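You operate a simulated robot arm through the tools that you are given. There is no shell and no other tool.

The job below is to be done with a simulated robot arm. You get a single attempt, and the scene is never put back.

JOB
Shim the die in the block till the gap display reads 0.
Fine: open the clamp first and shut it after; two shims do it.

Only the result counts: the job must be done as asked and must still hold three seconds after the hand-in. Knocking over, shifting, dropping, spilling or breaking anything else fails it.

ROBOT AND FRAMES
A 6-joint arm with a two-finger gripper, fixed in place. Base frame: the origin is on the floor under the middle of its stand, x ahead of it, y to its left, z up. Units: mm, rad, N and s.
It reaches about 1572 mm from its shoulder. Its first joint turns from -2.897 to 2.897 rad. Payload 2.45 kg.
The TCP is the grasp point between the finger pads, 20 mm short of the fingertips. In the tool frame z runs along the fingers and y along their closing line. The gripper opens to 140 mm; its body begins 168 mm behind the TCP.
Orientation is that of the tool frame in the base frame, as a unit quaternion [w, x, y, z]. With the fingers straight down and closing along the base's y, the tool's x points along the base's -x, its y along +y and its z along -z.

CONTROLS
- The arm moves only by the tool drive_tool. Its argument "motion" is a list of rows, each an object of numbers (a shift or turn left out is 0, a gripper value left out holds the last): "dx", "dy", "dz": the shift along the base's x, y, z in m; "ax", "ay", "az": the turn, a rotation vector about the base's x, y, z in rad; "jaw": the opening, from 0 (shut) to 1 (fully open). In form: [{"dx": .., "dy": .., "dz": .., "ax": .., "ay": .., "az": .., "jaw": ..}, ...]. A call has 1 to 20 rows; each row is the pose to reach, as a shift and turn from the pose commanded when the call began. A row lasts 0.2 s, in which the tool goes at most 50 mm and 0.15 rad; a call with a longer step from one row to the next is refused whole, and so is a gripper value outside its range. A pose out of reach is approached as far as the arm can. The call stops where the force on the tool passes 50 N (or 10 N more than at its start, if that is more) or the arm is blocked; 0.2 s more then pass. Each finger travels about 45 mm/s and halts on what it meets, pressing with about 41 N; the grip force reading is that of the motor and also rises with nothing between the fingers. The clock runs only during rows and for 0.2 s after the last one: add rows that repeat a pose to give the fingers time. The reply holds the time, the measured pose of the TCP, the force on the tool along the base axes, the opening and the grip force, in the units named above and with some noise, with the torque about the TCP (base axes, N m) and any sound that the robot's microphone picked up, and new pictures: "pictures" is both (left out), scene, wrist or none.
- Cameras (640 x 400 px; columns grow to the right, rows downward): "scene" is fixed at [400.9, -500, 1421.7]; the picture's right is [0.66, -0.75, 0.00], its down [-0.46, -0.41, -0.79] and it looks along [0.59, 0.52, -0.62] (base axes); focal length 323 px, centre (320, 200). "wrist" rides on the gripper at [78, 11, -209] in the tool frame; the picture's right is [-0.14, 0.99, 0.00], its down [-0.92, -0.13, -0.37] and it looks along [-0.36, -0.05, 0.93] (tool axes); focal length 280 px, centre (320, 200). There is no depth. A picture from a camera that has moved, and an enlarged one, comes with that camera's place and axes in the base frame and with its lens.
- zoom(camera, box): a new picture of the part [left, top, right, bottom] of that camera's present view, enlarged. It takes no simulated time.
- close_job(): hands the job in; it is judged then, once.

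Places have to be worked out from the pictures, the camera data and where the tool is seen. Open the gripper and draw the arm clear of the work before you hand the job in, unless the task says otherwise.

The tools are called after "Call:" by a JSON object that holds its "name" and its "arguments". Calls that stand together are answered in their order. drive_tool: Moves the arm, as the interface text tells. Its arguments: {"type":"object","properties":{"motion":{"type":"array","items":{"type":"object","properties":{"dx":{"type":"number"},"dy":{"type":"number"},"dz":{"type":"number"},"ax":{"type":"number"},"ay":{"type":"number"},"az":{"type":"number"},"jaw":{"type":"number"}}}},"pictures":{"type":"string","enum":["both","scene","wrist","none"]}},"required":["motion"]} The other tools are called the same way: zoom (camera, box) takes an enlarged picture of a part of a camera's view; close_job () hands the job in.

At the start:

```text
time_s: 0.0
position: [545.3, -325.2, 1158.8]
orientation: [0.0, 0.0, 1.0, 0.0]
wrist_force: [-0.6, -0.3, -0.5]
ft_torque: [0.0, -0.02, 0.0]
width: 139.9
grasp_force: 0.1
```

scene: 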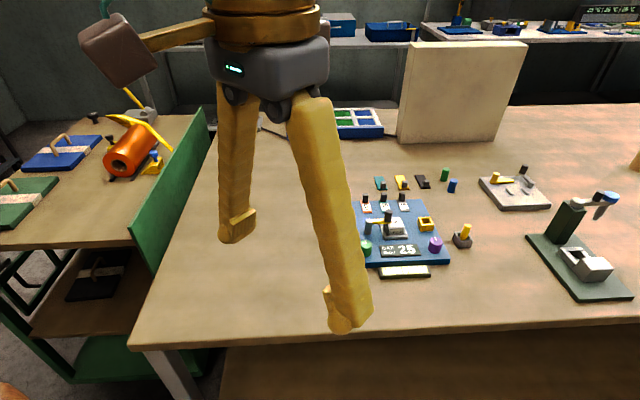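
wrist: 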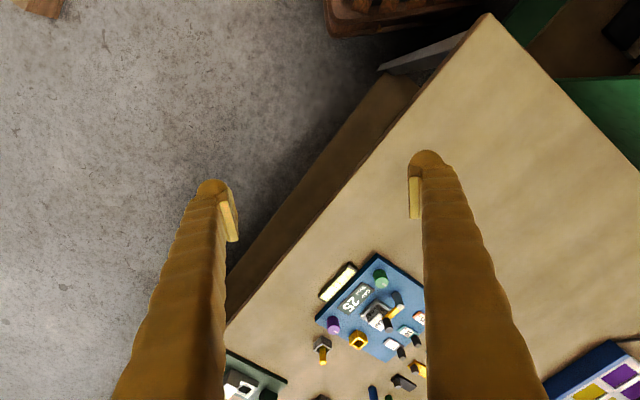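

The display reads 25 on a blue panel; I'll zoom in to see the block, clamp and shims before moving.

Call:
{"name": "zoom", "arguments": {"camera": "scene", "box": [340, 160, 480, 285]}}

Call:
{"name": "zoom", "arguments": {"camera": "wrist", "box": [300, 240, 440, 400]}}

Call:
{"name": "zoom", "arguments": {"camera": "scene", "box": [360, 150, 640, 320]}}

```text
3.20 times, centred on (410, 222) of scene
camera zoom: at [400.9, -500.0, 1421.7], right [0.66, -0.75, 0.0], down [-0.46, -0.41, -0.79], along [0.59, 0.52, -0.62], focal length 1034 px, centre (32, 128)
```

zoom: 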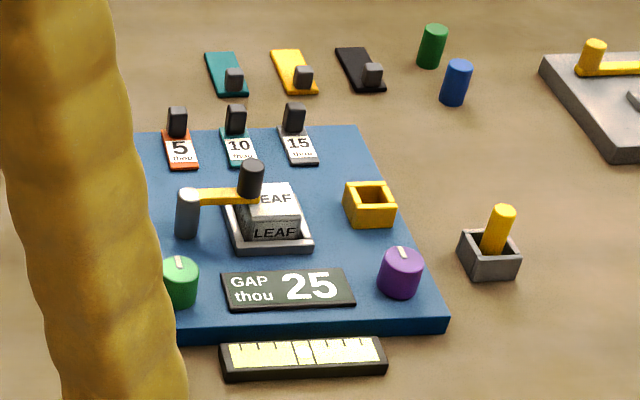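

```text
2.50 times, centred on (370, 320) of wrist
camera zoom: at [466.4, -315.3, 1367.7], right [0.14, 0.99, 0.0], down [0.92, -0.13, 0.37], along [0.36, -0.05, -0.93], focal length 701 px, centre (195, -100)
```

zoom: 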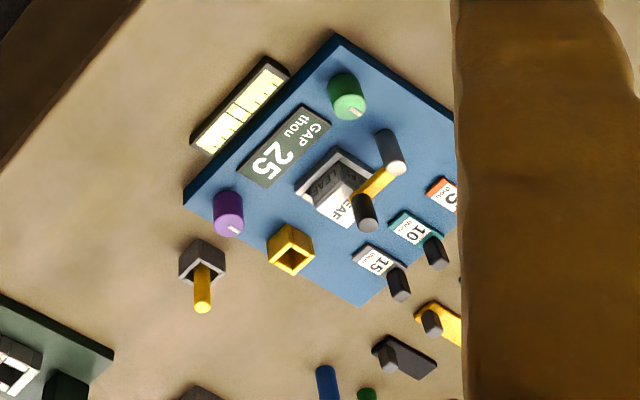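

```text
2.29 times, centred on (500, 235) of scene
camera zoom: at [400.9, -500.0, 1421.7], right [0.66, -0.75, 0.0], down [-0.46, -0.41, -0.79], along [0.59, 0.52, -0.62], focal length 738 px, centre (-91, 120)
```

zoom: 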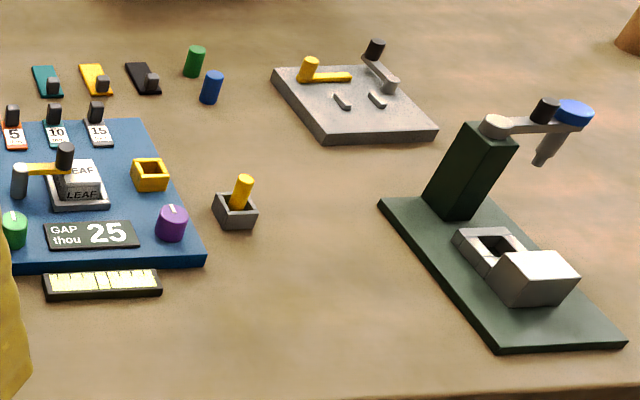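

The panel's display sits near [914, -296, 860], and 10 + 15 shims make 25. I'll move above the panel with the gripper yawed to align with it for a closer look at the clamp, block and shims.

Call:
{"name": "drive_tool", "arguments": {"motion": [{"dx": 0.04, "dy": 0.004, "dz": -0.01, "az": 0.09}, {"dx": 0.08, "dy": 0.008, "dz": -0.02, "az": 0.18}, {"dx": 0.12, "dy": 0.012, "dz": -0.03, "az": 0.27}, {"dx": 0.16, "dy": 0.016, "dz": -0.04, "az": 0.36}, {"dx": 0.2, "dy": 0.02, "dz": -0.05, "az": 0.45}, {"dx": 0.24, "dy": 0.024, "dz": -0.06, "az": 0.54}, {"dx": 0.28, "dy": 0.028, "dz": -0.07, "az": 0.63}, {"dx": 0.32, "dy": 0.03, "dz": -0.08, "az": 0.72}, {"dx": 0.32, "dy": 0.03, "dz": -0.08, "az": 0.72}], "pictures": "both"}}

```text
time_s: 2.0
position: [863.7, -296.4, 1079.7]
orientation: [0.0, -0.353, 0.935, -0.001]
wrist_force: [0.7, -0.5, -0.3]
ft_torque: [0.0, -0.04, 0.01]
width: 140.1
grasp_force: 0.1
camera wrist: at [798.9, -340.7, 1288.2], right [-0.55, 0.83, 0.0], down [0.78, 0.51, 0.37], along [0.31, 0.2, -0.93], focal length 280 px, centre (320, 200)
```

scene: 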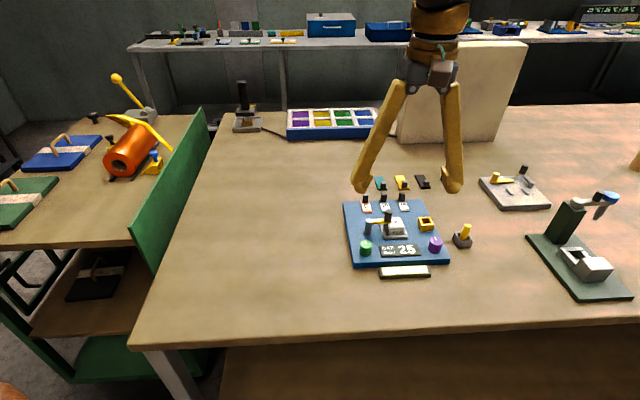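
wrist: 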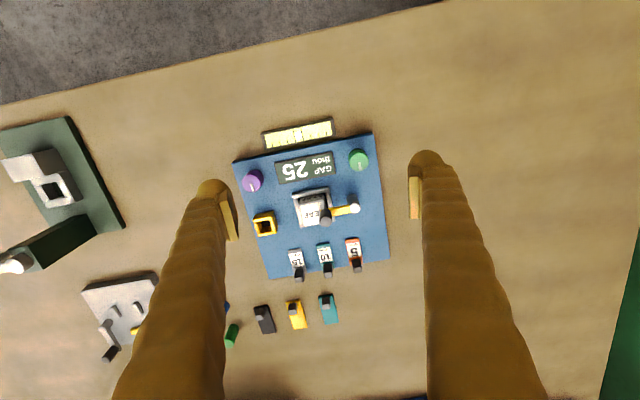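

Good view. I'll zoom in on the panel from both cameras to see the clamp and how the shims seat.

Call:
{"name": "zoom", "arguments": {"camera": "wrist", "box": [225, 110, 405, 280]}}

Call:
{"name": "zoom", "arguments": {"camera": "wrist", "box": [280, 180, 370, 236]}}

Call:
{"name": "zoom", "arguments": {"camera": "scene", "box": [340, 185, 450, 254]}}

Call:
{"name": "zoom", "arguments": {"camera": "scene", "box": [360, 205, 420, 243]}}

```text
2.35 times, centred on (315, 195) of wrist
camera zoom: at [798.9, -340.7, 1288.2], right [-0.55, 0.83, 0.0], down [0.78, 0.51, 0.37], along [0.31, 0.2, -0.93], focal length 660 px, centre (332, 212)
```

zoom: 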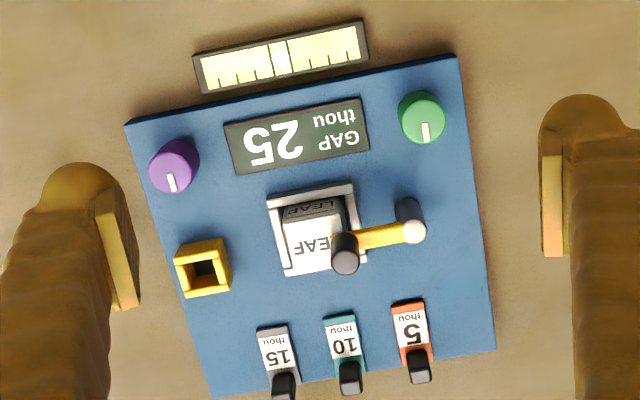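

```text
7.11 times, centred on (325, 208) of wrist
camera zoom: at [798.9, -340.7, 1288.2], right [-0.55, 0.83, 0.0], down [0.78, 0.51, 0.37], along [0.31, 0.2, -0.93], focal length 1994 px, centre (284, 143)
```

zoom: 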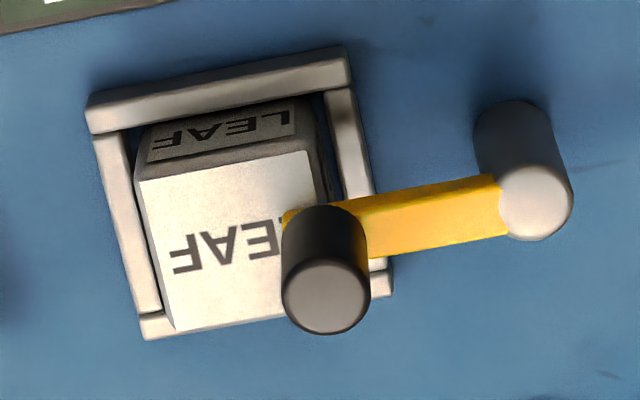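

```text
5.80 times, centred on (395, 220) of scene
camera zoom: at [400.9, -500.0, 1421.7], right [0.66, -0.75, 0.0], down [-0.46, -0.41, -0.79], along [0.59, 0.52, -0.62], focal length 1873 px, centre (-115, 87)
```

zoom: 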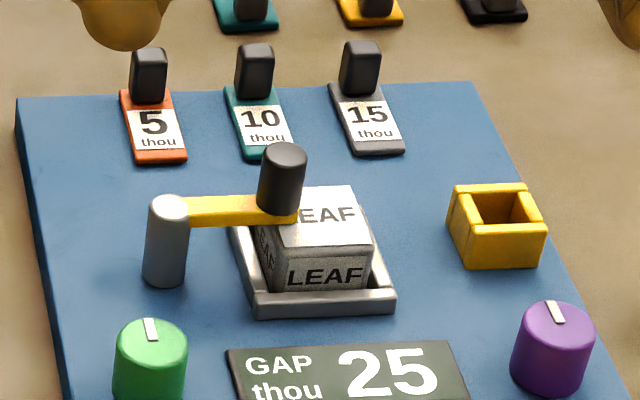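

```text
10.53 times, centred on (390, 224) of scene
camera zoom: at [400.9, -500.0, 1421.7], right [0.66, -0.75, 0.0], down [-0.46, -0.41, -0.79], along [0.59, 0.52, -0.62], focal length 3401 px, centre (-417, -53)
```

zoom: 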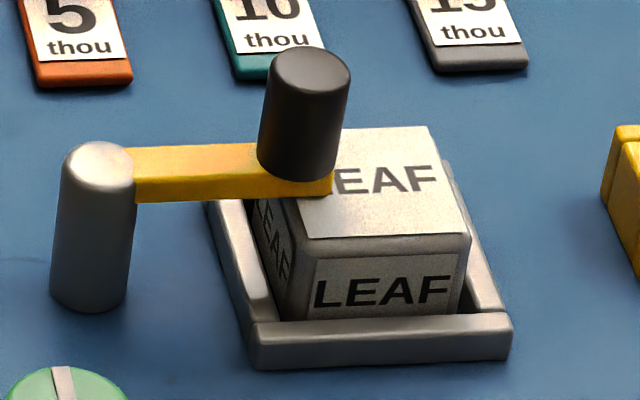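

The die sits in a U-shaped block open at the rear, and the clamp is a yellow arm on a grey post. I need to see the rear opening, so I'll yaw the gripper so that the camera looks from behind.

Call:
{"name": "drive_tool", "arguments": {"motion": [{"dx": 0.01, "dy": 0.008, "az": -0.14}, {"dx": 0.02, "dy": 0.016, "az": -0.28}, {"dx": 0.03, "dy": 0.024, "az": -0.42}, {"dx": 0.04, "dy": 0.032, "az": -0.56}, {"dx": 0.05, "dy": 0.04, "az": -0.7}, {"dx": 0.06, "dy": 0.048, "az": -0.84}, {"dx": 0.07, "dy": 0.056, "az": -0.98}, {"dx": 0.08, "dy": 0.064, "az": -1.12}, {"dx": 0.09, "dy": 0.072, "az": -1.26}, {"dx": 0.1, "dy": 0.08, "az": -1.4}, {"dx": 0.11, "dy": 0.088, "az": -1.57}, {"dx": 0.12, "dy": 0.09, "az": -1.57}], "pictures": "both"}}

```text
refused: row 11 steps farther than a row can; nothing moved
```

The last turn step was too large; I'll resend with smaller steps.

Call:
{"name": "drive_tool", "arguments": {"motion": [{"dx": 0.01, "dy": 0.008, "az": -0.14}, {"dx": 0.02, "dy": 0.016, "az": -0.28}, {"dx": 0.03, "dy": 0.024, "az": -0.42}, {"dx": 0.04, "dy": 0.032, "az": -0.56}, {"dx": 0.05, "dy": 0.04, "az": -0.7}, {"dx": 0.06, "dy": 0.048, "az": -0.84}, {"dx": 0.07, "dy": 0.056, "az": -0.98}, {"dx": 0.08, "dy": 0.064, "az": -1.12}, {"dx": 0.09, "dy": 0.072, "az": -1.26}, {"dx": 0.1, "dy": 0.08, "az": -1.4}, {"dx": 0.11, "dy": 0.088, "az": -1.5}, {"dx": 0.12, "dy": 0.09, "az": -1.57}, {"dx": 0.12, "dy": 0.09, "az": -1.57}], "pictures": "both"}}

```text
time_s: 4.8
position: [984.1, -206.0, 1078.4]
orientation: [0.0, 0.413, 0.911, 0.001]
wrist_force: [-0.1, 0.5, -0.2]
ft_torque: [0.04, 0.02, 0.0]
width: 139.8
grasp_force: 0.1
camera wrist: at [941.3, -139.9, 1287.7], right [0.84, 0.55, 0.0], down [0.51, -0.78, 0.37], along [0.2, -0.31, -0.93], focal length 280 px, centre (320, 200)
```

scene: 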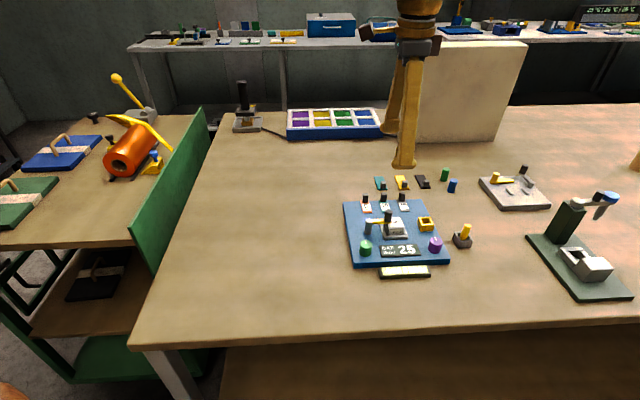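
wrist: 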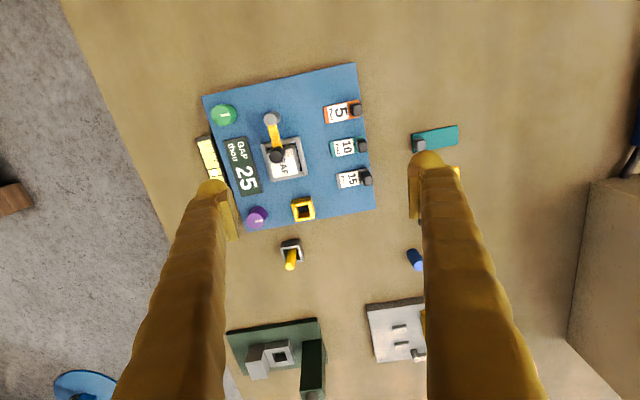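

The panel is visible from its left side now. I'll keep yawing to look from behind.

Call:
{"name": "drive_tool", "arguments": {"motion": [{"dx": 0.006, "dy": 0.004, "az": -0.14}, {"dx": 0.012, "dy": 0.008, "az": -0.28}, {"dx": 0.018, "dy": 0.012, "az": -0.42}, {"dx": 0.024, "dy": 0.016, "az": -0.56}, {"dx": 0.03, "dy": 0.02, "az": -0.7}, {"dx": 0.036, "dy": 0.024, "az": -0.84}, {"dx": 0.042, "dy": 0.028, "az": -0.98}, {"dx": 0.048, "dy": 0.032, "az": -1.12}, {"dx": 0.054, "dy": 0.036, "az": -1.26}, {"dx": 0.06, "dy": 0.04, "az": -1.4}, {"dx": 0.06, "dy": 0.04, "az": -1.5}, {"dx": 0.06, "dy": 0.04, "az": -1.57}, {"dx": 0.06, "dy": 0.04, "az": -1.57}], "pictures": "both"}}

```text
time_s: 7.6
position: [1043.3, -166.8, 1077.9]
orientation: [0.0, 0.936, 0.353, 0.0]
wrist_force: [-0.1, -1.1, 0.2]
ft_torque: [0.03, 0.03, 0.05]
width: 139.9
grasp_force: 0.0
camera wrist: at [1110.5, -123.1, 1287.5], right [0.55, -0.83, 0.0], down [-0.78, -0.51, 0.37], along [-0.31, -0.2, -0.93], focal length 280 px, centre (320, 200)
```

scene: 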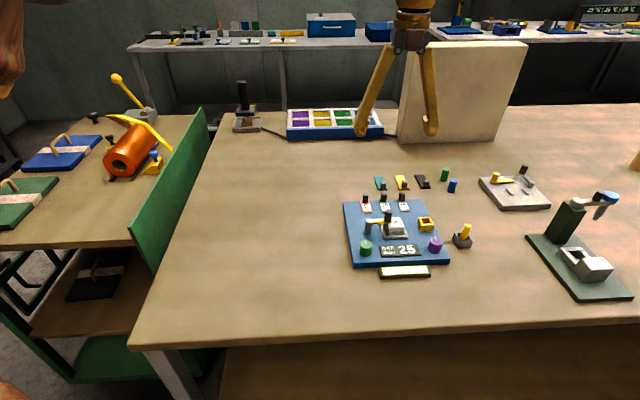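
wrist: 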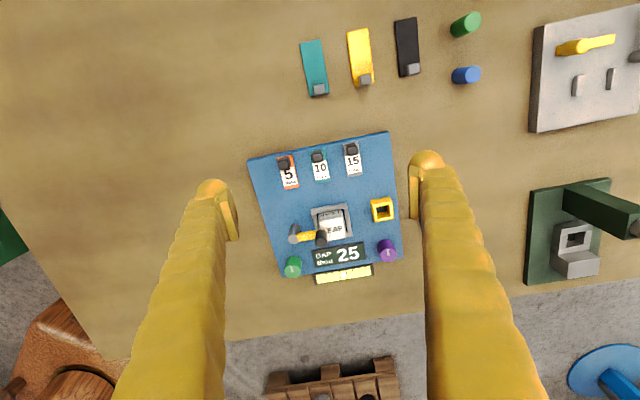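

Camera is now behind. I'll tilt and lower slightly so that the rear opening of the block is visible.

Call:
{"name": "drive_tool", "arguments": {"motion": [{"dx": 0.003, "dy": 0.003, "dz": -0.012, "ax": -0.08, "ay": 0.09}, {"dx": 0.006, "dy": 0.006, "dz": -0.025, "ax": -0.16, "ay": 0.18}, {"dx": 0.01, "dy": 0.008, "dz": -0.037, "ax": -0.24, "ay": 0.27}, {"dx": 0.015, "dy": 0.012, "dz": -0.05, "ax": -0.33, "ay": 0.375}, {"dx": 0.015, "dy": 0.012, "dz": -0.07, "ax": -0.33, "ay": 0.375}, {"dx": 0.015, "dy": 0.012, "dz": -0.07, "ax": -0.33, "ay": 0.375}], "pictures": "both"}}

```text
time_s: 9.0
position: [1058.2, -153.0, 1009.8]
orientation: [0.087, 0.907, 0.342, -0.232]
wrist_force: [0.2, -0.5, -0.7]
ft_torque: [-0.04, 0.0, 0.01]
width: 139.8
grasp_force: 0.1
camera wrist: at [1193.6, -50.9, 1154.4], right [0.56, -0.82, 0.07], down [-0.56, -0.32, 0.77], along [-0.61, -0.47, -0.64], focal length 280 px, centre (320, 200)
```

scene: 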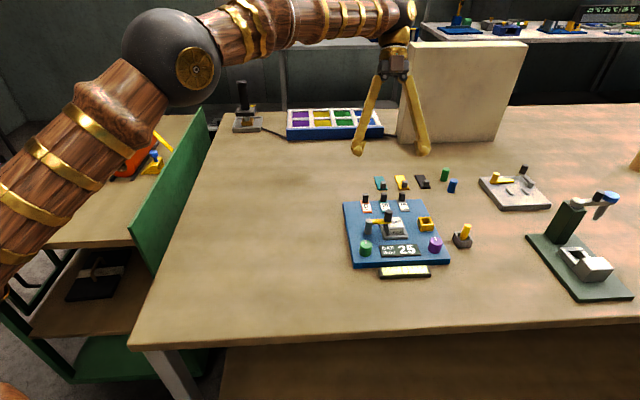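
wrist: 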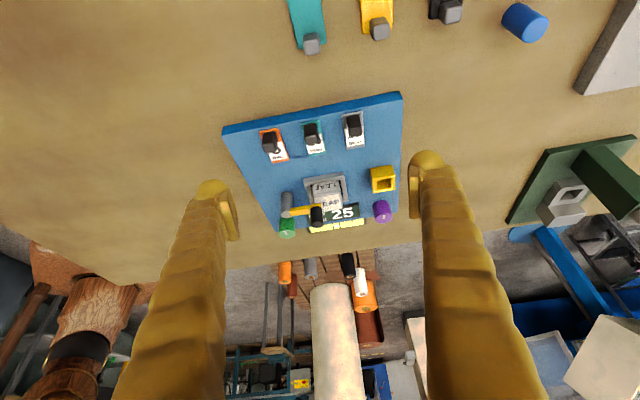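

Call:
{"name": "zoom", "arguments": {"camera": "wrist", "box": [225, 95, 415, 240]}}

Call:
{"name": "zoom", "arguments": {"camera": "wrist", "box": [275, 165, 365, 225]}}

Call:
{"name": "zoom", "arguments": {"camera": "wrist", "box": [250, 105, 370, 170]}}

```text
2.76 times, centred on (320, 168) of wrist
camera zoom: at [1193.6, -50.9, 1154.4], right [0.56, -0.82, 0.07], down [-0.56, -0.32, 0.77], along [-0.61, -0.47, -0.64], focal length 774 px, centre (320, 290)
```

zoom: 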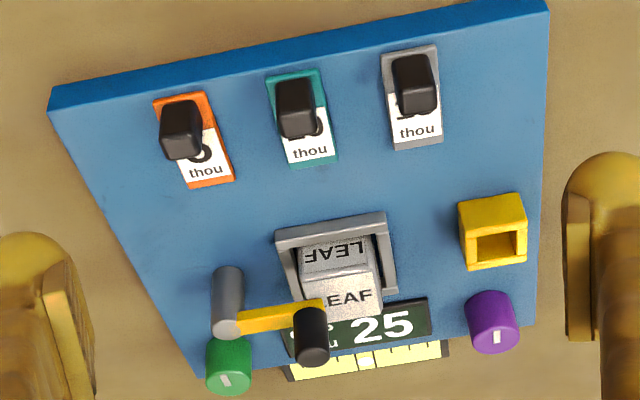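

```text
6.67 times, centred on (320, 195) of wrist
camera zoom: at [1193.6, -50.9, 1154.4], right [0.56, -0.82, 0.07], down [-0.56, -0.32, 0.77], along [-0.61, -0.47, -0.64], focal length 1869 px, centre (320, 233)
```

zoom: 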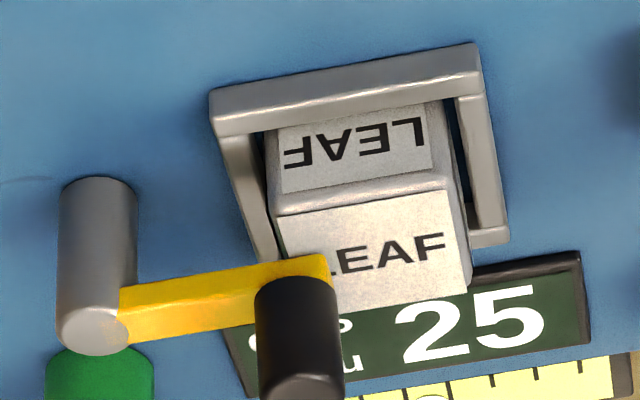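

```text
5.33 times, centred on (310, 138) of wrist
camera zoom: at [1193.6, -50.9, 1154.4], right [0.56, -0.82, 0.07], down [-0.56, -0.32, 0.77], along [-0.61, -0.47, -0.64], focal length 1495 px, centre (373, 533)
```

zoom: 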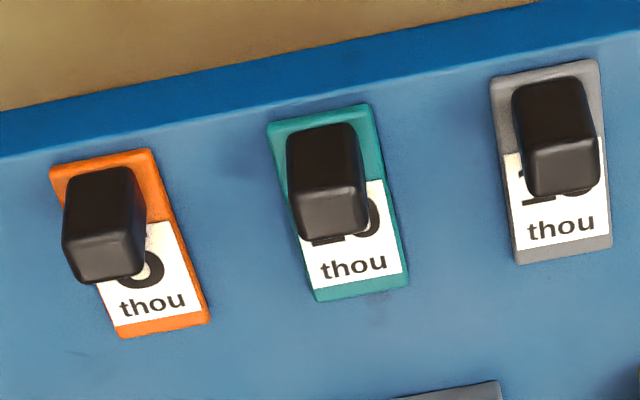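

The block is a four-walled open-top tray, so the shims must go down into a gap beside the die. I'll zoom hard to measure the gaps and the shim thicknesses.

Call:
{"name": "zoom", "arguments": {"camera": "scene", "box": [358, 190, 414, 222]}}

Call:
{"name": "zoom", "arguments": {"camera": "scene", "box": [374, 212, 414, 242]}}

Call:
{"name": "zoom", "arguments": {"camera": "wrist", "box": [300, 168, 350, 205]}}

Call:
{"name": "zoom", "arguments": {"camera": "wrist", "box": [295, 115, 375, 165]}}

```text
11.43 times, centred on (386, 206) of scene
camera zoom: at [400.9, -500.0, 1421.7], right [0.66, -0.75, 0.0], down [-0.46, -0.41, -0.79], along [0.59, 0.52, -0.62], focal length 3693 px, centre (-434, 131)
```

zoom: 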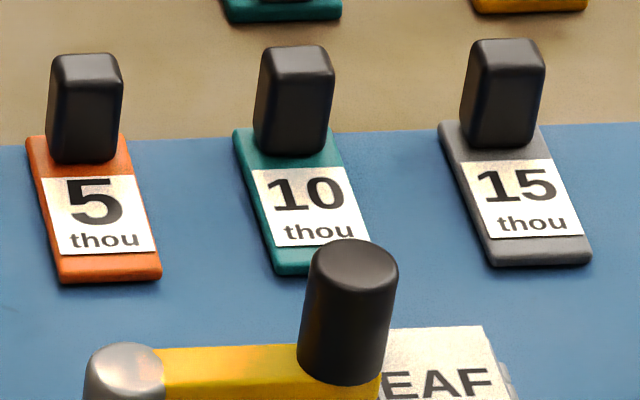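

```text
13.33 times, centred on (394, 227) of scene
camera zoom: at [400.9, -500.0, 1421.7], right [0.66, -0.75, 0.0], down [-0.46, -0.41, -0.79], along [0.59, 0.52, -0.62], focal length 4308 px, centre (-667, -160)
```

zoom: 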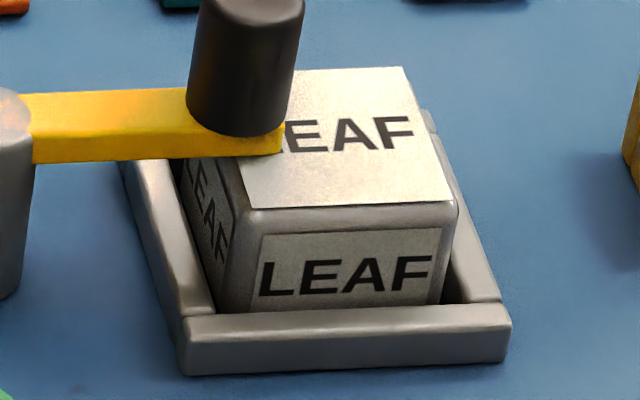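

```text
10.81 times, centred on (325, 186) of wrist
camera zoom: at [1193.6, -50.9, 1154.4], right [0.56, -0.82, 0.07], down [-0.56, -0.32, 0.77], along [-0.61, -0.47, -0.64], focal length 3031 px, centre (266, 346)
```

zoom: 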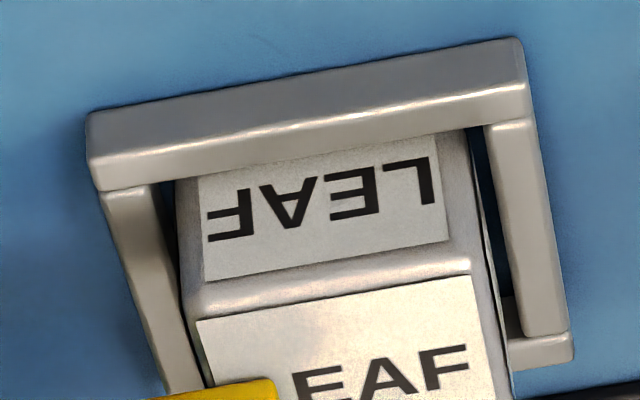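

```text
8.00 times, centred on (335, 140) of wrist
camera zoom: at [1193.6, -50.9, 1154.4], right [0.56, -0.82, 0.07], down [-0.56, -0.32, 0.77], along [-0.61, -0.47, -0.64], focal length 2243 px, centre (200, 680)
```

zoom: 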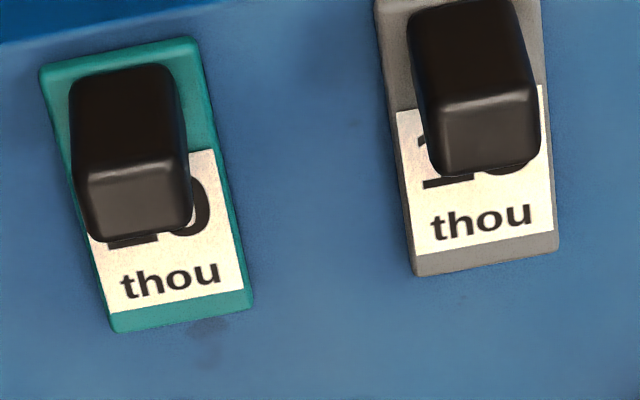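

I need a true plan view of the gaps around the die. I'll put the camera straight above the block looking vertically down.

Call:
{"name": "drive_tool", "arguments": {"motion": [{"dx": 0.0, "dy": 0.0, "dz": 0.03, "ax": 0.08, "ay": -0.104}, {"dx": -0.02, "dy": -0.02, "dz": 0.04, "ax": 0.16, "ay": -0.208}, {"dx": -0.04, "dy": -0.04, "dz": 0.04, "ax": 0.24, "ay": -0.312}, {"dx": -0.06, "dy": -0.06, "dz": 0.04, "ax": 0.32, "ay": -0.416}, {"dx": -0.08, "dy": -0.075, "dz": 0.04, "ax": 0.4, "ay": -0.52}, {"dx": -0.1, "dy": -0.09, "dz": 0.04, "ax": 0.48, "ay": -0.624}, {"dx": -0.112, "dy": -0.1, "dz": 0.031, "ax": 0.534, "ay": -0.692}, {"dx": -0.112, "dy": -0.1, "dz": 0.031, "ax": 0.534, "ay": -0.692}], "pictures": "both"}}

```text
time_s: 10.8
position: [945.9, -254.6, 1039.6]
orientation: [-0.041, 0.921, 0.34, 0.184]
wrist_force: [-0.3, -0.3, 0.0]
ft_torque: [-0.03, -0.03, 0.01]
width: 139.9
grasp_force: 0.1
camera wrist: at [944.4, -256.0, 1263.0], right [0.54, -0.84, 0.0], down [-0.84, -0.54, 0.0], along [0.0, 0.0, -1.0], focal length 280 px, centre (320, 200)
```

scene: 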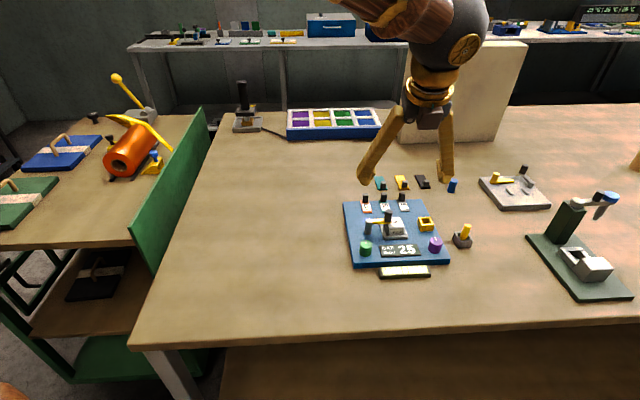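
wrist: 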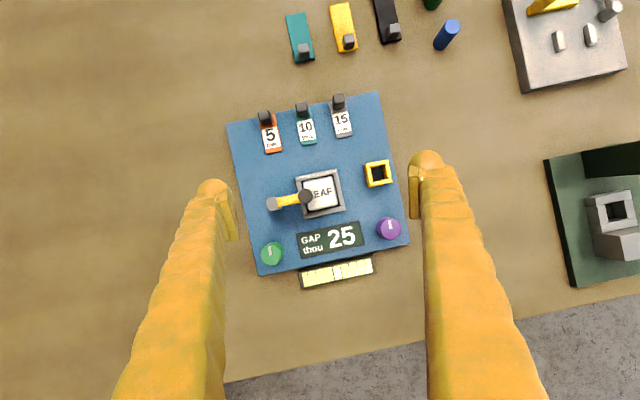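

Straight-down view achieved. Zooming in on the block and the shims.

Call:
{"name": "zoom", "arguments": {"camera": "wrist", "box": [285, 160, 355, 225]}}

Call:
{"name": "zoom", "arguments": {"camera": "wrist", "box": [245, 85, 365, 160]}}

Call:
{"name": "zoom", "arguments": {"camera": "wrist", "box": [215, 85, 425, 295]}}

```text
6.15 times, centred on (320, 192) of wrist
camera zoom: at [944.4, -256.0, 1263.0], right [0.54, -0.84, 0.0], down [-0.84, -0.54, 0.0], along [0.0, 0.0, -1.0], focal length 1726 px, centre (320, 246)
```

zoom: 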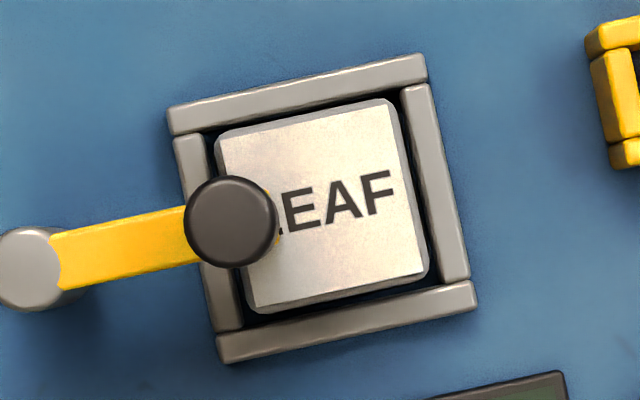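

```text
5.33 times, centred on (305, 122) of wrist
camera zoom: at [944.4, -256.0, 1263.0], right [0.54, -0.84, 0.0], down [-0.84, -0.54, 0.0], along [0.0, 0.0, -1.0], focal length 1495 px, centre (400, 613)
```

zoom: 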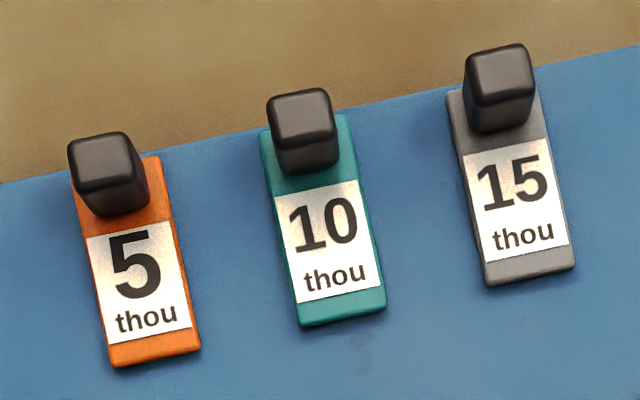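

```text
1.90 times, centred on (320, 190) of wrist
camera zoom: at [944.4, -256.0, 1263.0], right [0.54, -0.84, 0.0], down [-0.84, -0.54, 0.0], along [0.0, 0.0, -1.0], focal length 534 px, centre (320, 219)
```

zoom: 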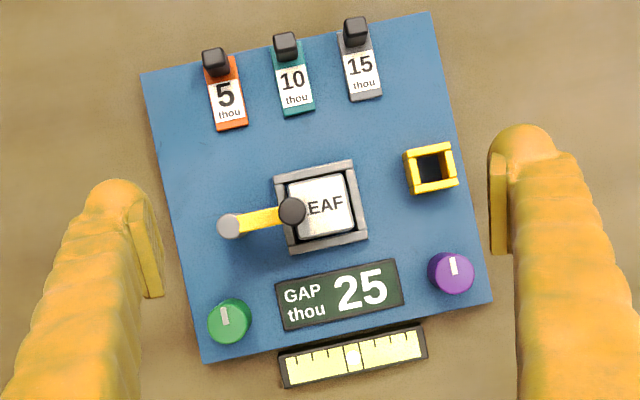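

The die sits centred with a gap of about 4 mm all round. Before touching anything, I'll check the yellow box, the scale strip and the loose shims for more detail.

Call:
{"name": "zoom", "arguments": {"camera": "wrist", "box": [355, 150, 405, 195]}}

Call:
{"name": "zoom", "arguments": {"camera": "wrist", "box": [285, 210, 385, 295]}}

Call:
{"name": "zoom", "arguments": {"camera": "wrist", "box": [280, 0, 470, 70]}}

Call:
{"name": "zoom", "arguments": {"camera": "scene", "box": [366, 204, 440, 250]}}

```text
8.89 times, centred on (380, 172) of wrist
camera zoom: at [944.4, -256.0, 1263.0], right [0.54, -0.84, 0.0], down [-0.84, -0.54, 0.0], along [0.0, 0.0, -1.0], focal length 2492 px, centre (-213, 444)
```

zoom: 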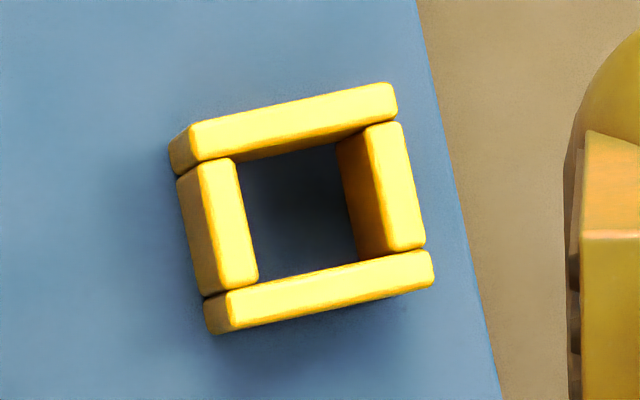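

```text
4.71 times, centred on (335, 252) of wrist
camera zoom: at [944.4, -256.0, 1263.0], right [0.54, -0.84, 0.0], down [-0.84, -0.54, 0.0], along [0.0, 0.0, -1.0], focal length 1320 px, centre (249, -47)
```

zoom: 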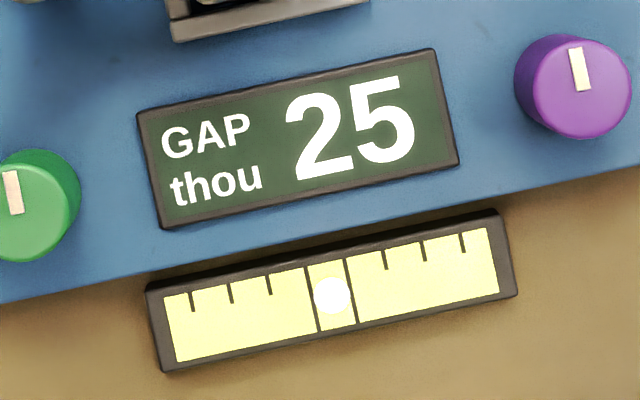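

```text
3.37 times, centred on (375, 35) of wrist
camera zoom: at [944.4, -256.0, 1263.0], right [0.54, -0.84, 0.0], down [-0.84, -0.54, 0.0], along [0.0, 0.0, -1.0], focal length 944 px, centre (135, 756)
```

zoom: 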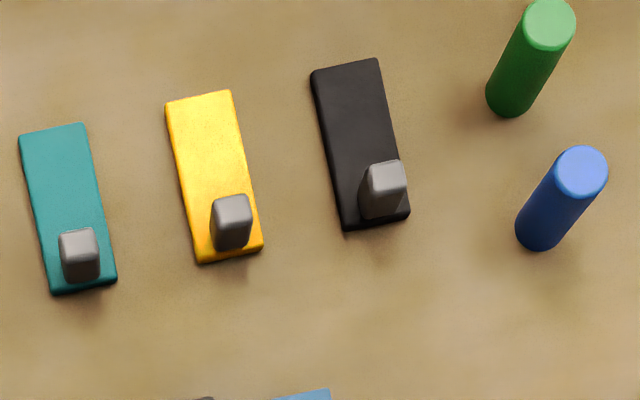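

```text
8.65 times, centred on (403, 227) of scene
camera zoom: at [400.9, -500.0, 1421.7], right [0.66, -0.75, 0.0], down [-0.46, -0.41, -0.79], along [0.59, 0.52, -0.62], focal length 2794 px, centre (-398, -34)
```

zoom: 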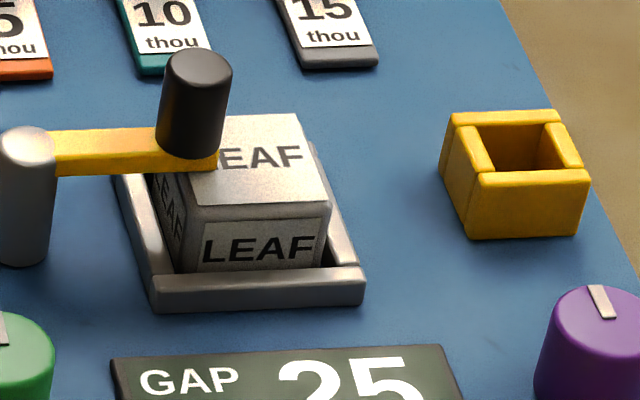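

The scale is only a bubble level. To judge shim thickness, the clamp height and the die profile, I want a low side view from the panel's left; first I'll level the tool and raise it.

Call:
{"name": "drive_tool", "arguments": {"motion": [{"dz": 0.02, "ax": -0.069, "ay": 0.106}, {"dz": 0.04, "ax": -0.138, "ay": 0.212}, {"dz": 0.06, "ax": -0.206, "ay": 0.318}, {"dz": 0.06, "ax": -0.206, "ay": 0.318}], "pictures": "none"}}

Call:
{"name": "drive_tool", "arguments": {"motion": [{"dx": -0.009, "dy": 0.013, "dz": -0.005, "az": 0.14}, {"dx": -0.018, "dy": 0.026, "dz": -0.01, "az": 0.28}, {"dx": -0.027, "dy": 0.039, "dz": -0.015, "az": 0.42}, {"dx": -0.036, "dy": 0.052, "dz": -0.02, "az": 0.56}, {"dx": -0.045, "dy": 0.065, "dz": -0.025, "az": 0.7}, {"dx": -0.054, "dy": 0.078, "dz": -0.03, "az": 0.84}, {"dx": -0.063, "dy": 0.091, "dz": -0.035, "az": 0.98}, {"dx": -0.072, "dy": 0.104, "dz": -0.04, "az": 1.12}, {"dx": -0.081, "dy": 0.117, "dz": -0.045, "az": 1.26}, {"dx": -0.09, "dy": 0.13, "dz": -0.05, "az": 1.4}, {"dx": -0.1, "dy": 0.145, "dz": -0.055, "az": 1.54}, {"dx": -0.11, "dy": 0.158, "dz": -0.06, "az": 1.645}, {"dx": -0.11, "dy": 0.158, "dz": -0.06, "az": 1.645}], "pictures": "both"}}

```text
time_s: 11.8
position: [945.4, -253.8, 1100.5]
orientation: [0.0, 0.938, 0.346, -0.002]
wrist_force: [-0.8, -0.5, 0.3]
ft_torque: [0.03, 0.01, -0.01]
width: 140.0
grasp_force: 0.1
```

```text
time_s: 14.6
position: [837.9, -95.0, 1040.1]
orientation: [0.0, 0.384, 0.924, 0.0]
wrist_force: [-0.1, -0.1, 0.2]
ft_torque: [0.03, 0.02, -0.01]
width: 139.9
grasp_force: 0.1
camera wrist: at [790.2, -32.5, 1248.5], right [0.8, 0.6, 0.0], down [0.56, -0.74, 0.37], along [0.22, -0.3, -0.93], focal length 280 px, centre (320, 200)
```

scene: 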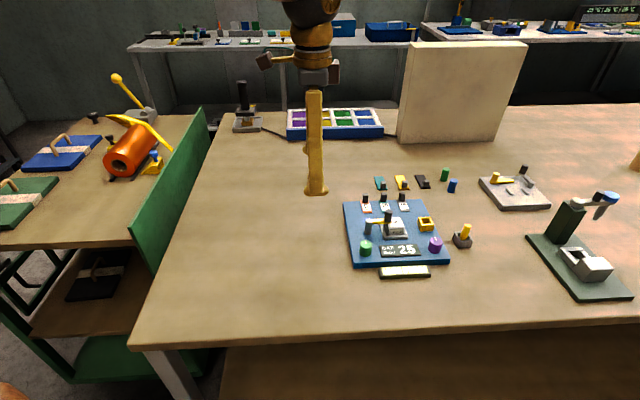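
wrist: 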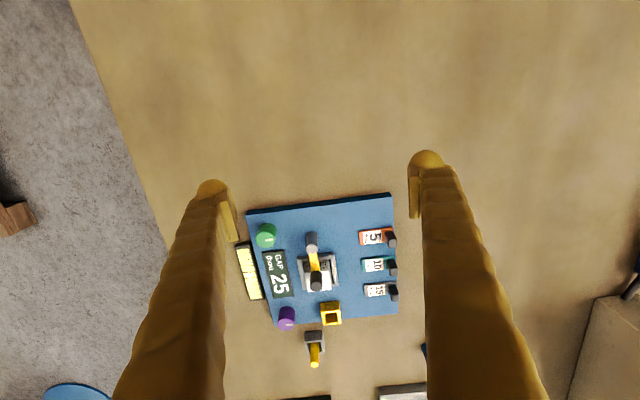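

Now I'll tilt the tool so the camera looks nearly horizontally across the panel from its left.

Call:
{"name": "drive_tool", "arguments": {"motion": [{"dz": -0.01, "ax": -0.1, "ay": -0.1}, {"dz": -0.025, "ax": -0.2, "ay": -0.2}, {"dz": -0.04, "ax": -0.3, "ay": -0.3}, {"dz": -0.055, "ax": -0.4, "ay": -0.4}, {"dz": -0.07, "ax": -0.5, "ay": -0.5}, {"dz": -0.085, "ax": -0.6, "ay": -0.6}, {"dz": -0.1, "ax": -0.68, "ay": -0.68}, {"dz": -0.115, "ax": -0.68, "ay": -0.68}, {"dz": -0.115, "ax": -0.68, "ay": -0.68}], "pictures": "both"}}

```text
time_s: 16.6
position: [836.3, -94.1, 924.6]
orientation: [0.428, 0.34, 0.819, -0.176]
wrist_force: [-0.3, -0.6, 0.3]
ft_torque: [0.04, 0.02, -0.02]
width: 139.9
grasp_force: 0.1
camera wrist: at [692.2, 65.1, 979.5], right [0.76, 0.64, 0.12], down [0.06, -0.25, 0.97], along [0.65, -0.72, -0.23], focal length 280 px, centre (320, 200)
```

scene: 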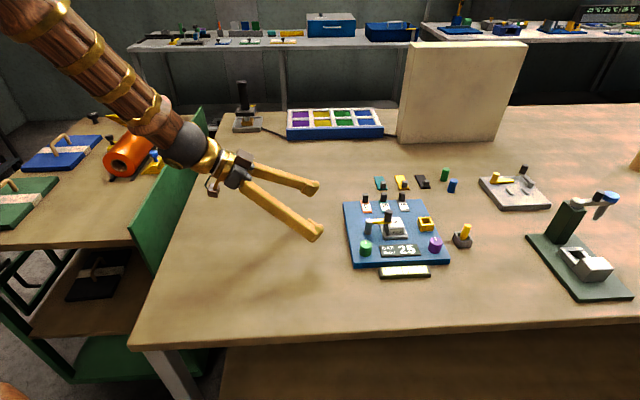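
wrist: 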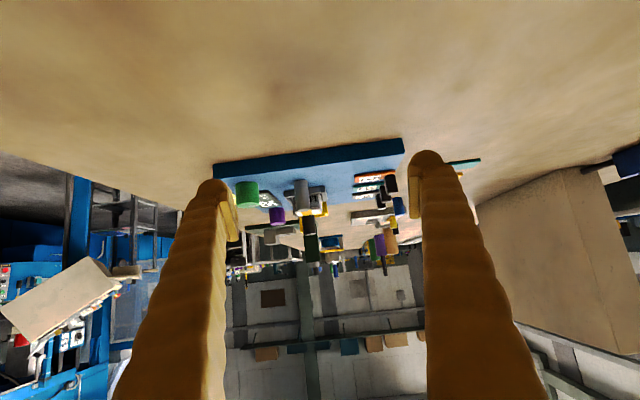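

Upside-down low side view obtained; zooming in on the die/clamp and on the shim edges.

Call:
{"name": "zoom", "arguments": {"camera": "wrist", "box": [270, 160, 350, 240]}}

Call:
{"name": "zoom", "arguments": {"camera": "wrist", "box": [340, 150, 410, 220]}}

Call:
{"name": "zoom", "arguments": {"camera": "wrist", "box": [230, 130, 410, 250]}}

```text
5.00 times, centred on (310, 200) of wrist
camera zoom: at [692.2, 65.1, 979.5], right [0.76, 0.64, 0.12], down [0.06, -0.25, 0.97], along [0.65, -0.72, -0.23], focal length 1402 px, centre (370, 200)
```

zoom: 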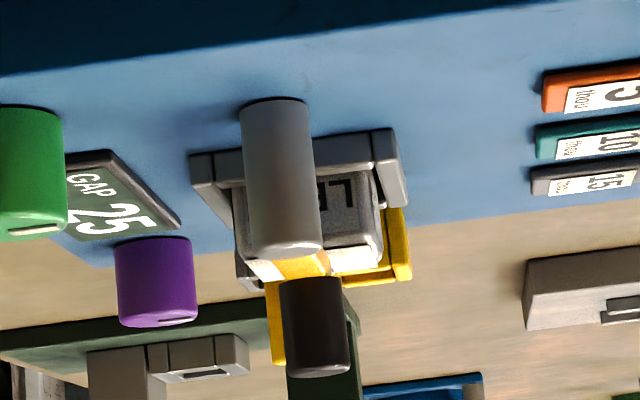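

```text
5.71 times, centred on (375, 185) of wrist
camera zoom: at [692.2, 65.1, 979.5], right [0.76, 0.64, 0.12], down [0.06, -0.25, 0.97], along [0.65, -0.72, -0.23], focal length 1602 px, centre (6, 286)
```

zoom: 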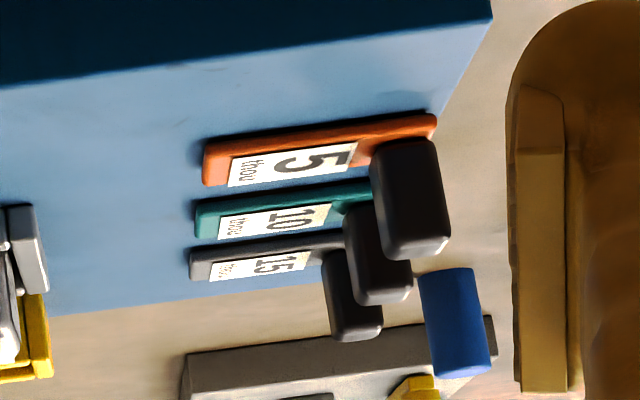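

```text
3.33 times, centred on (320, 190) of wrist
camera zoom: at [692.2, 65.1, 979.5], right [0.76, 0.64, 0.12], down [0.06, -0.25, 0.97], along [0.65, -0.72, -0.23], focal length 935 px, centre (320, 233)
```

zoom: 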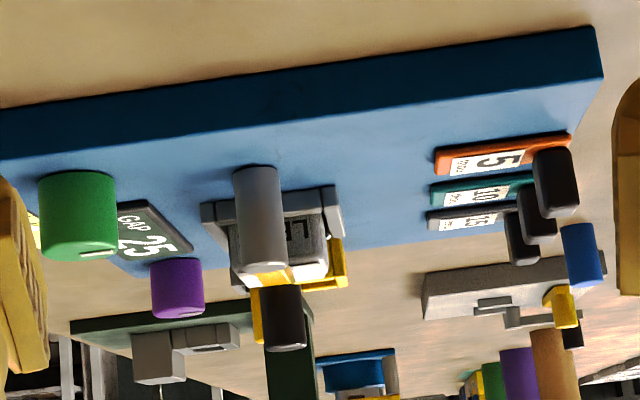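

Call:
{"name": "zoom", "arguments": {"camera": "wrist", "box": [360, 165, 400, 190]}}

Call:
{"name": "zoom", "arguments": {"camera": "wrist", "box": [290, 180, 330, 220]}}

Call:
{"name": "zoom", "arguments": {"camera": "wrist", "box": [360, 180, 380, 200]}}

```text
16.00 times, centred on (380, 178) of wrist
camera zoom: at [692.2, 65.1, 979.5], right [0.76, 0.64, 0.12], down [0.06, -0.25, 0.97], along [0.65, -0.72, -0.23], focal length 4486 px, centre (-640, 560)
```

zoom: 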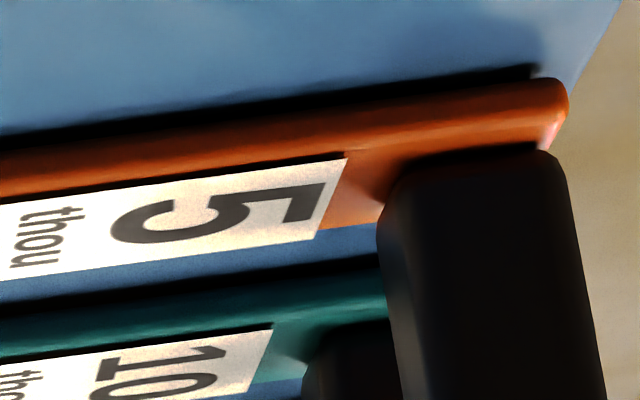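

```text
10.00 times, centred on (310, 200) of wrist
camera zoom: at [692.2, 65.1, 979.5], right [0.76, 0.64, 0.12], down [0.06, -0.25, 0.97], along [0.65, -0.72, -0.23], focal length 2804 px, centre (420, 200)
```

zoom: 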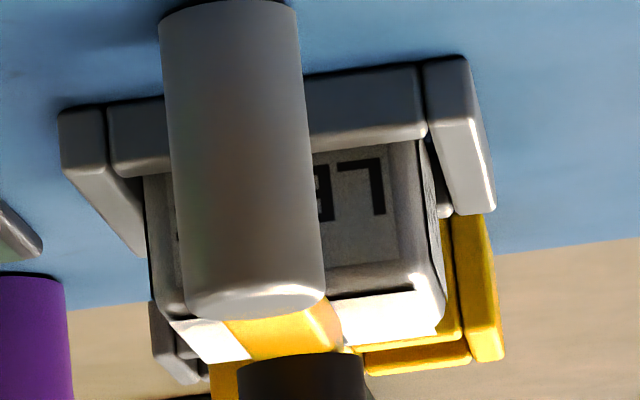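

```text
16.00 times, centred on (370, 190) of wrist
camera zoom: at [692.2, 65.1, 979.5], right [0.76, 0.64, 0.12], down [0.06, -0.25, 0.97], along [0.65, -0.72, -0.23], focal length 4486 px, centre (-480, 360)
```

zoom: 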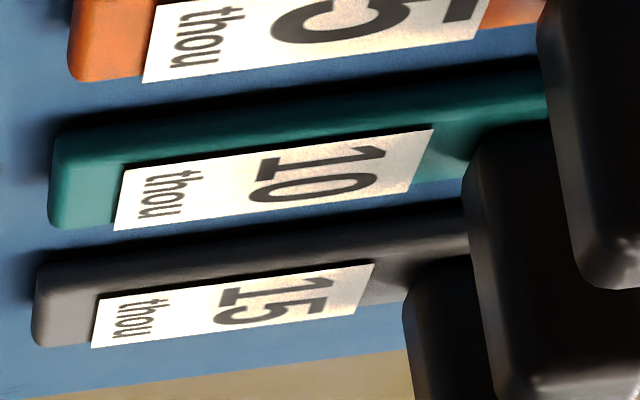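

The die is a ~38 mm cube in a 46 mm pocket, with the clamp arm resting right on its top; the knob is near [939, -239], top z≈937. I'll level the tool (fingers closing along the panel's depth axis) and hover above the clamp knob.

Call:
{"name": "drive_tool", "arguments": {"motion": [{"dz": 0.02, "ax": 0.1, "ay": 0.1}, {"dz": 0.04, "ax": 0.2, "ay": 0.2}, {"dz": 0.06, "ax": 0.3, "ay": 0.3}, {"dx": 0.01, "dy": -0.015, "dz": 0.08, "ax": 0.4, "ay": 0.4}, {"dx": 0.025, "dy": -0.035, "dz": 0.1, "ax": 0.5, "ay": 0.5}, {"dx": 0.045, "dy": -0.063, "dz": 0.115, "ax": 0.6, "ay": 0.6}, {"dx": 0.065, "dy": -0.09, "dz": 0.115, "ax": 0.68, "ay": 0.68, "jaw": 0.4}, {"dx": 0.085, "dy": -0.12, "dz": 0.115, "ax": 0.68, "ay": 0.68, "jaw": 0.4}, {"dx": 0.1013, "dy": -0.1431, "dz": 0.115, "ax": 0.68, "ay": 0.68, "jaw": 0.4}, {"dx": 0.1013, "dy": -0.1431, "dz": 0.115, "ax": 0.68, "ay": 0.68, "jaw": 0.4}, {"dx": 0.1013, "dy": -0.1431, "dz": 0.115, "ax": 0.68, "ay": 0.68, "jaw": 0.4}], "pictures": "both"}}

```text
time_s: 19.0
position: [939.5, -240.7, 1040.4]
orientation: [0.0, 0.384, 0.923, -0.001]
wrist_force: [-0.4, 0.2, 0.3]
ft_torque: [0.01, -0.02, 0.01]
width: 56.2
grasp_force: 0.1
camera wrist: at [892.1, -177.0, 1249.4], right [0.8, 0.6, 0.0], down [0.56, -0.74, 0.37], along [0.22, -0.3, -0.93], focal length 280 px, centre (320, 200)
```

scene: 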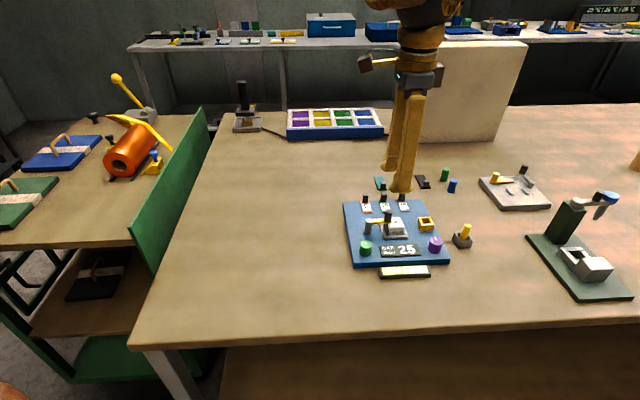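
wrist: 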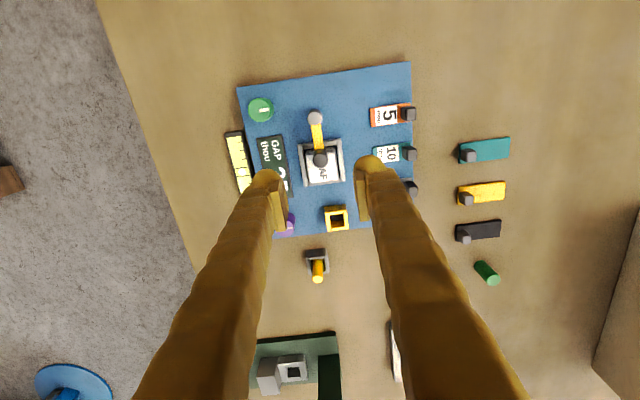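

Call:
{"name": "zoom", "arguments": {"camera": "wrist", "box": [270, 90, 370, 190]}}

Call:
{"name": "zoom", "arguments": {"camera": "scene", "box": [340, 150, 450, 240]}}

```text
4.00 times, centred on (320, 140) of wrist
camera zoom: at [892.1, -177.0, 1249.4], right [0.8, 0.6, 0.0], down [0.56, -0.74, 0.37], along [0.22, -0.3, -0.93], focal length 1122 px, centre (320, 440)
```

zoom: 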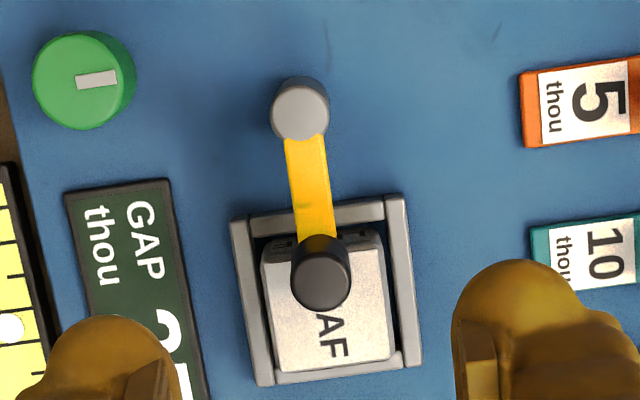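

```text
4.44 times, centred on (395, 195) of scene
camera zoom: at [400.9, -500.0, 1421.7], right [0.66, -0.75, 0.0], down [-0.46, -0.41, -0.79], along [0.59, 0.52, -0.62], focal length 1436 px, centre (-13, 222)
```

zoom: 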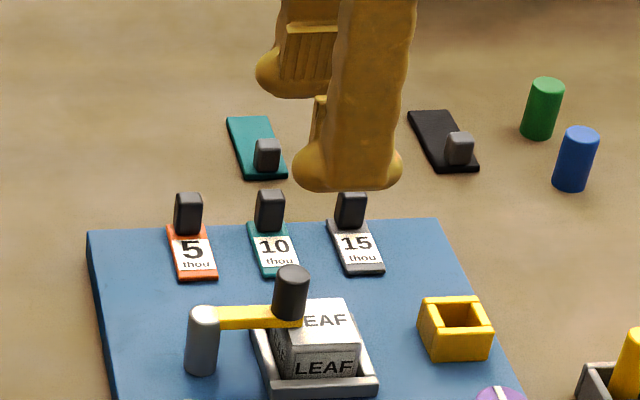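

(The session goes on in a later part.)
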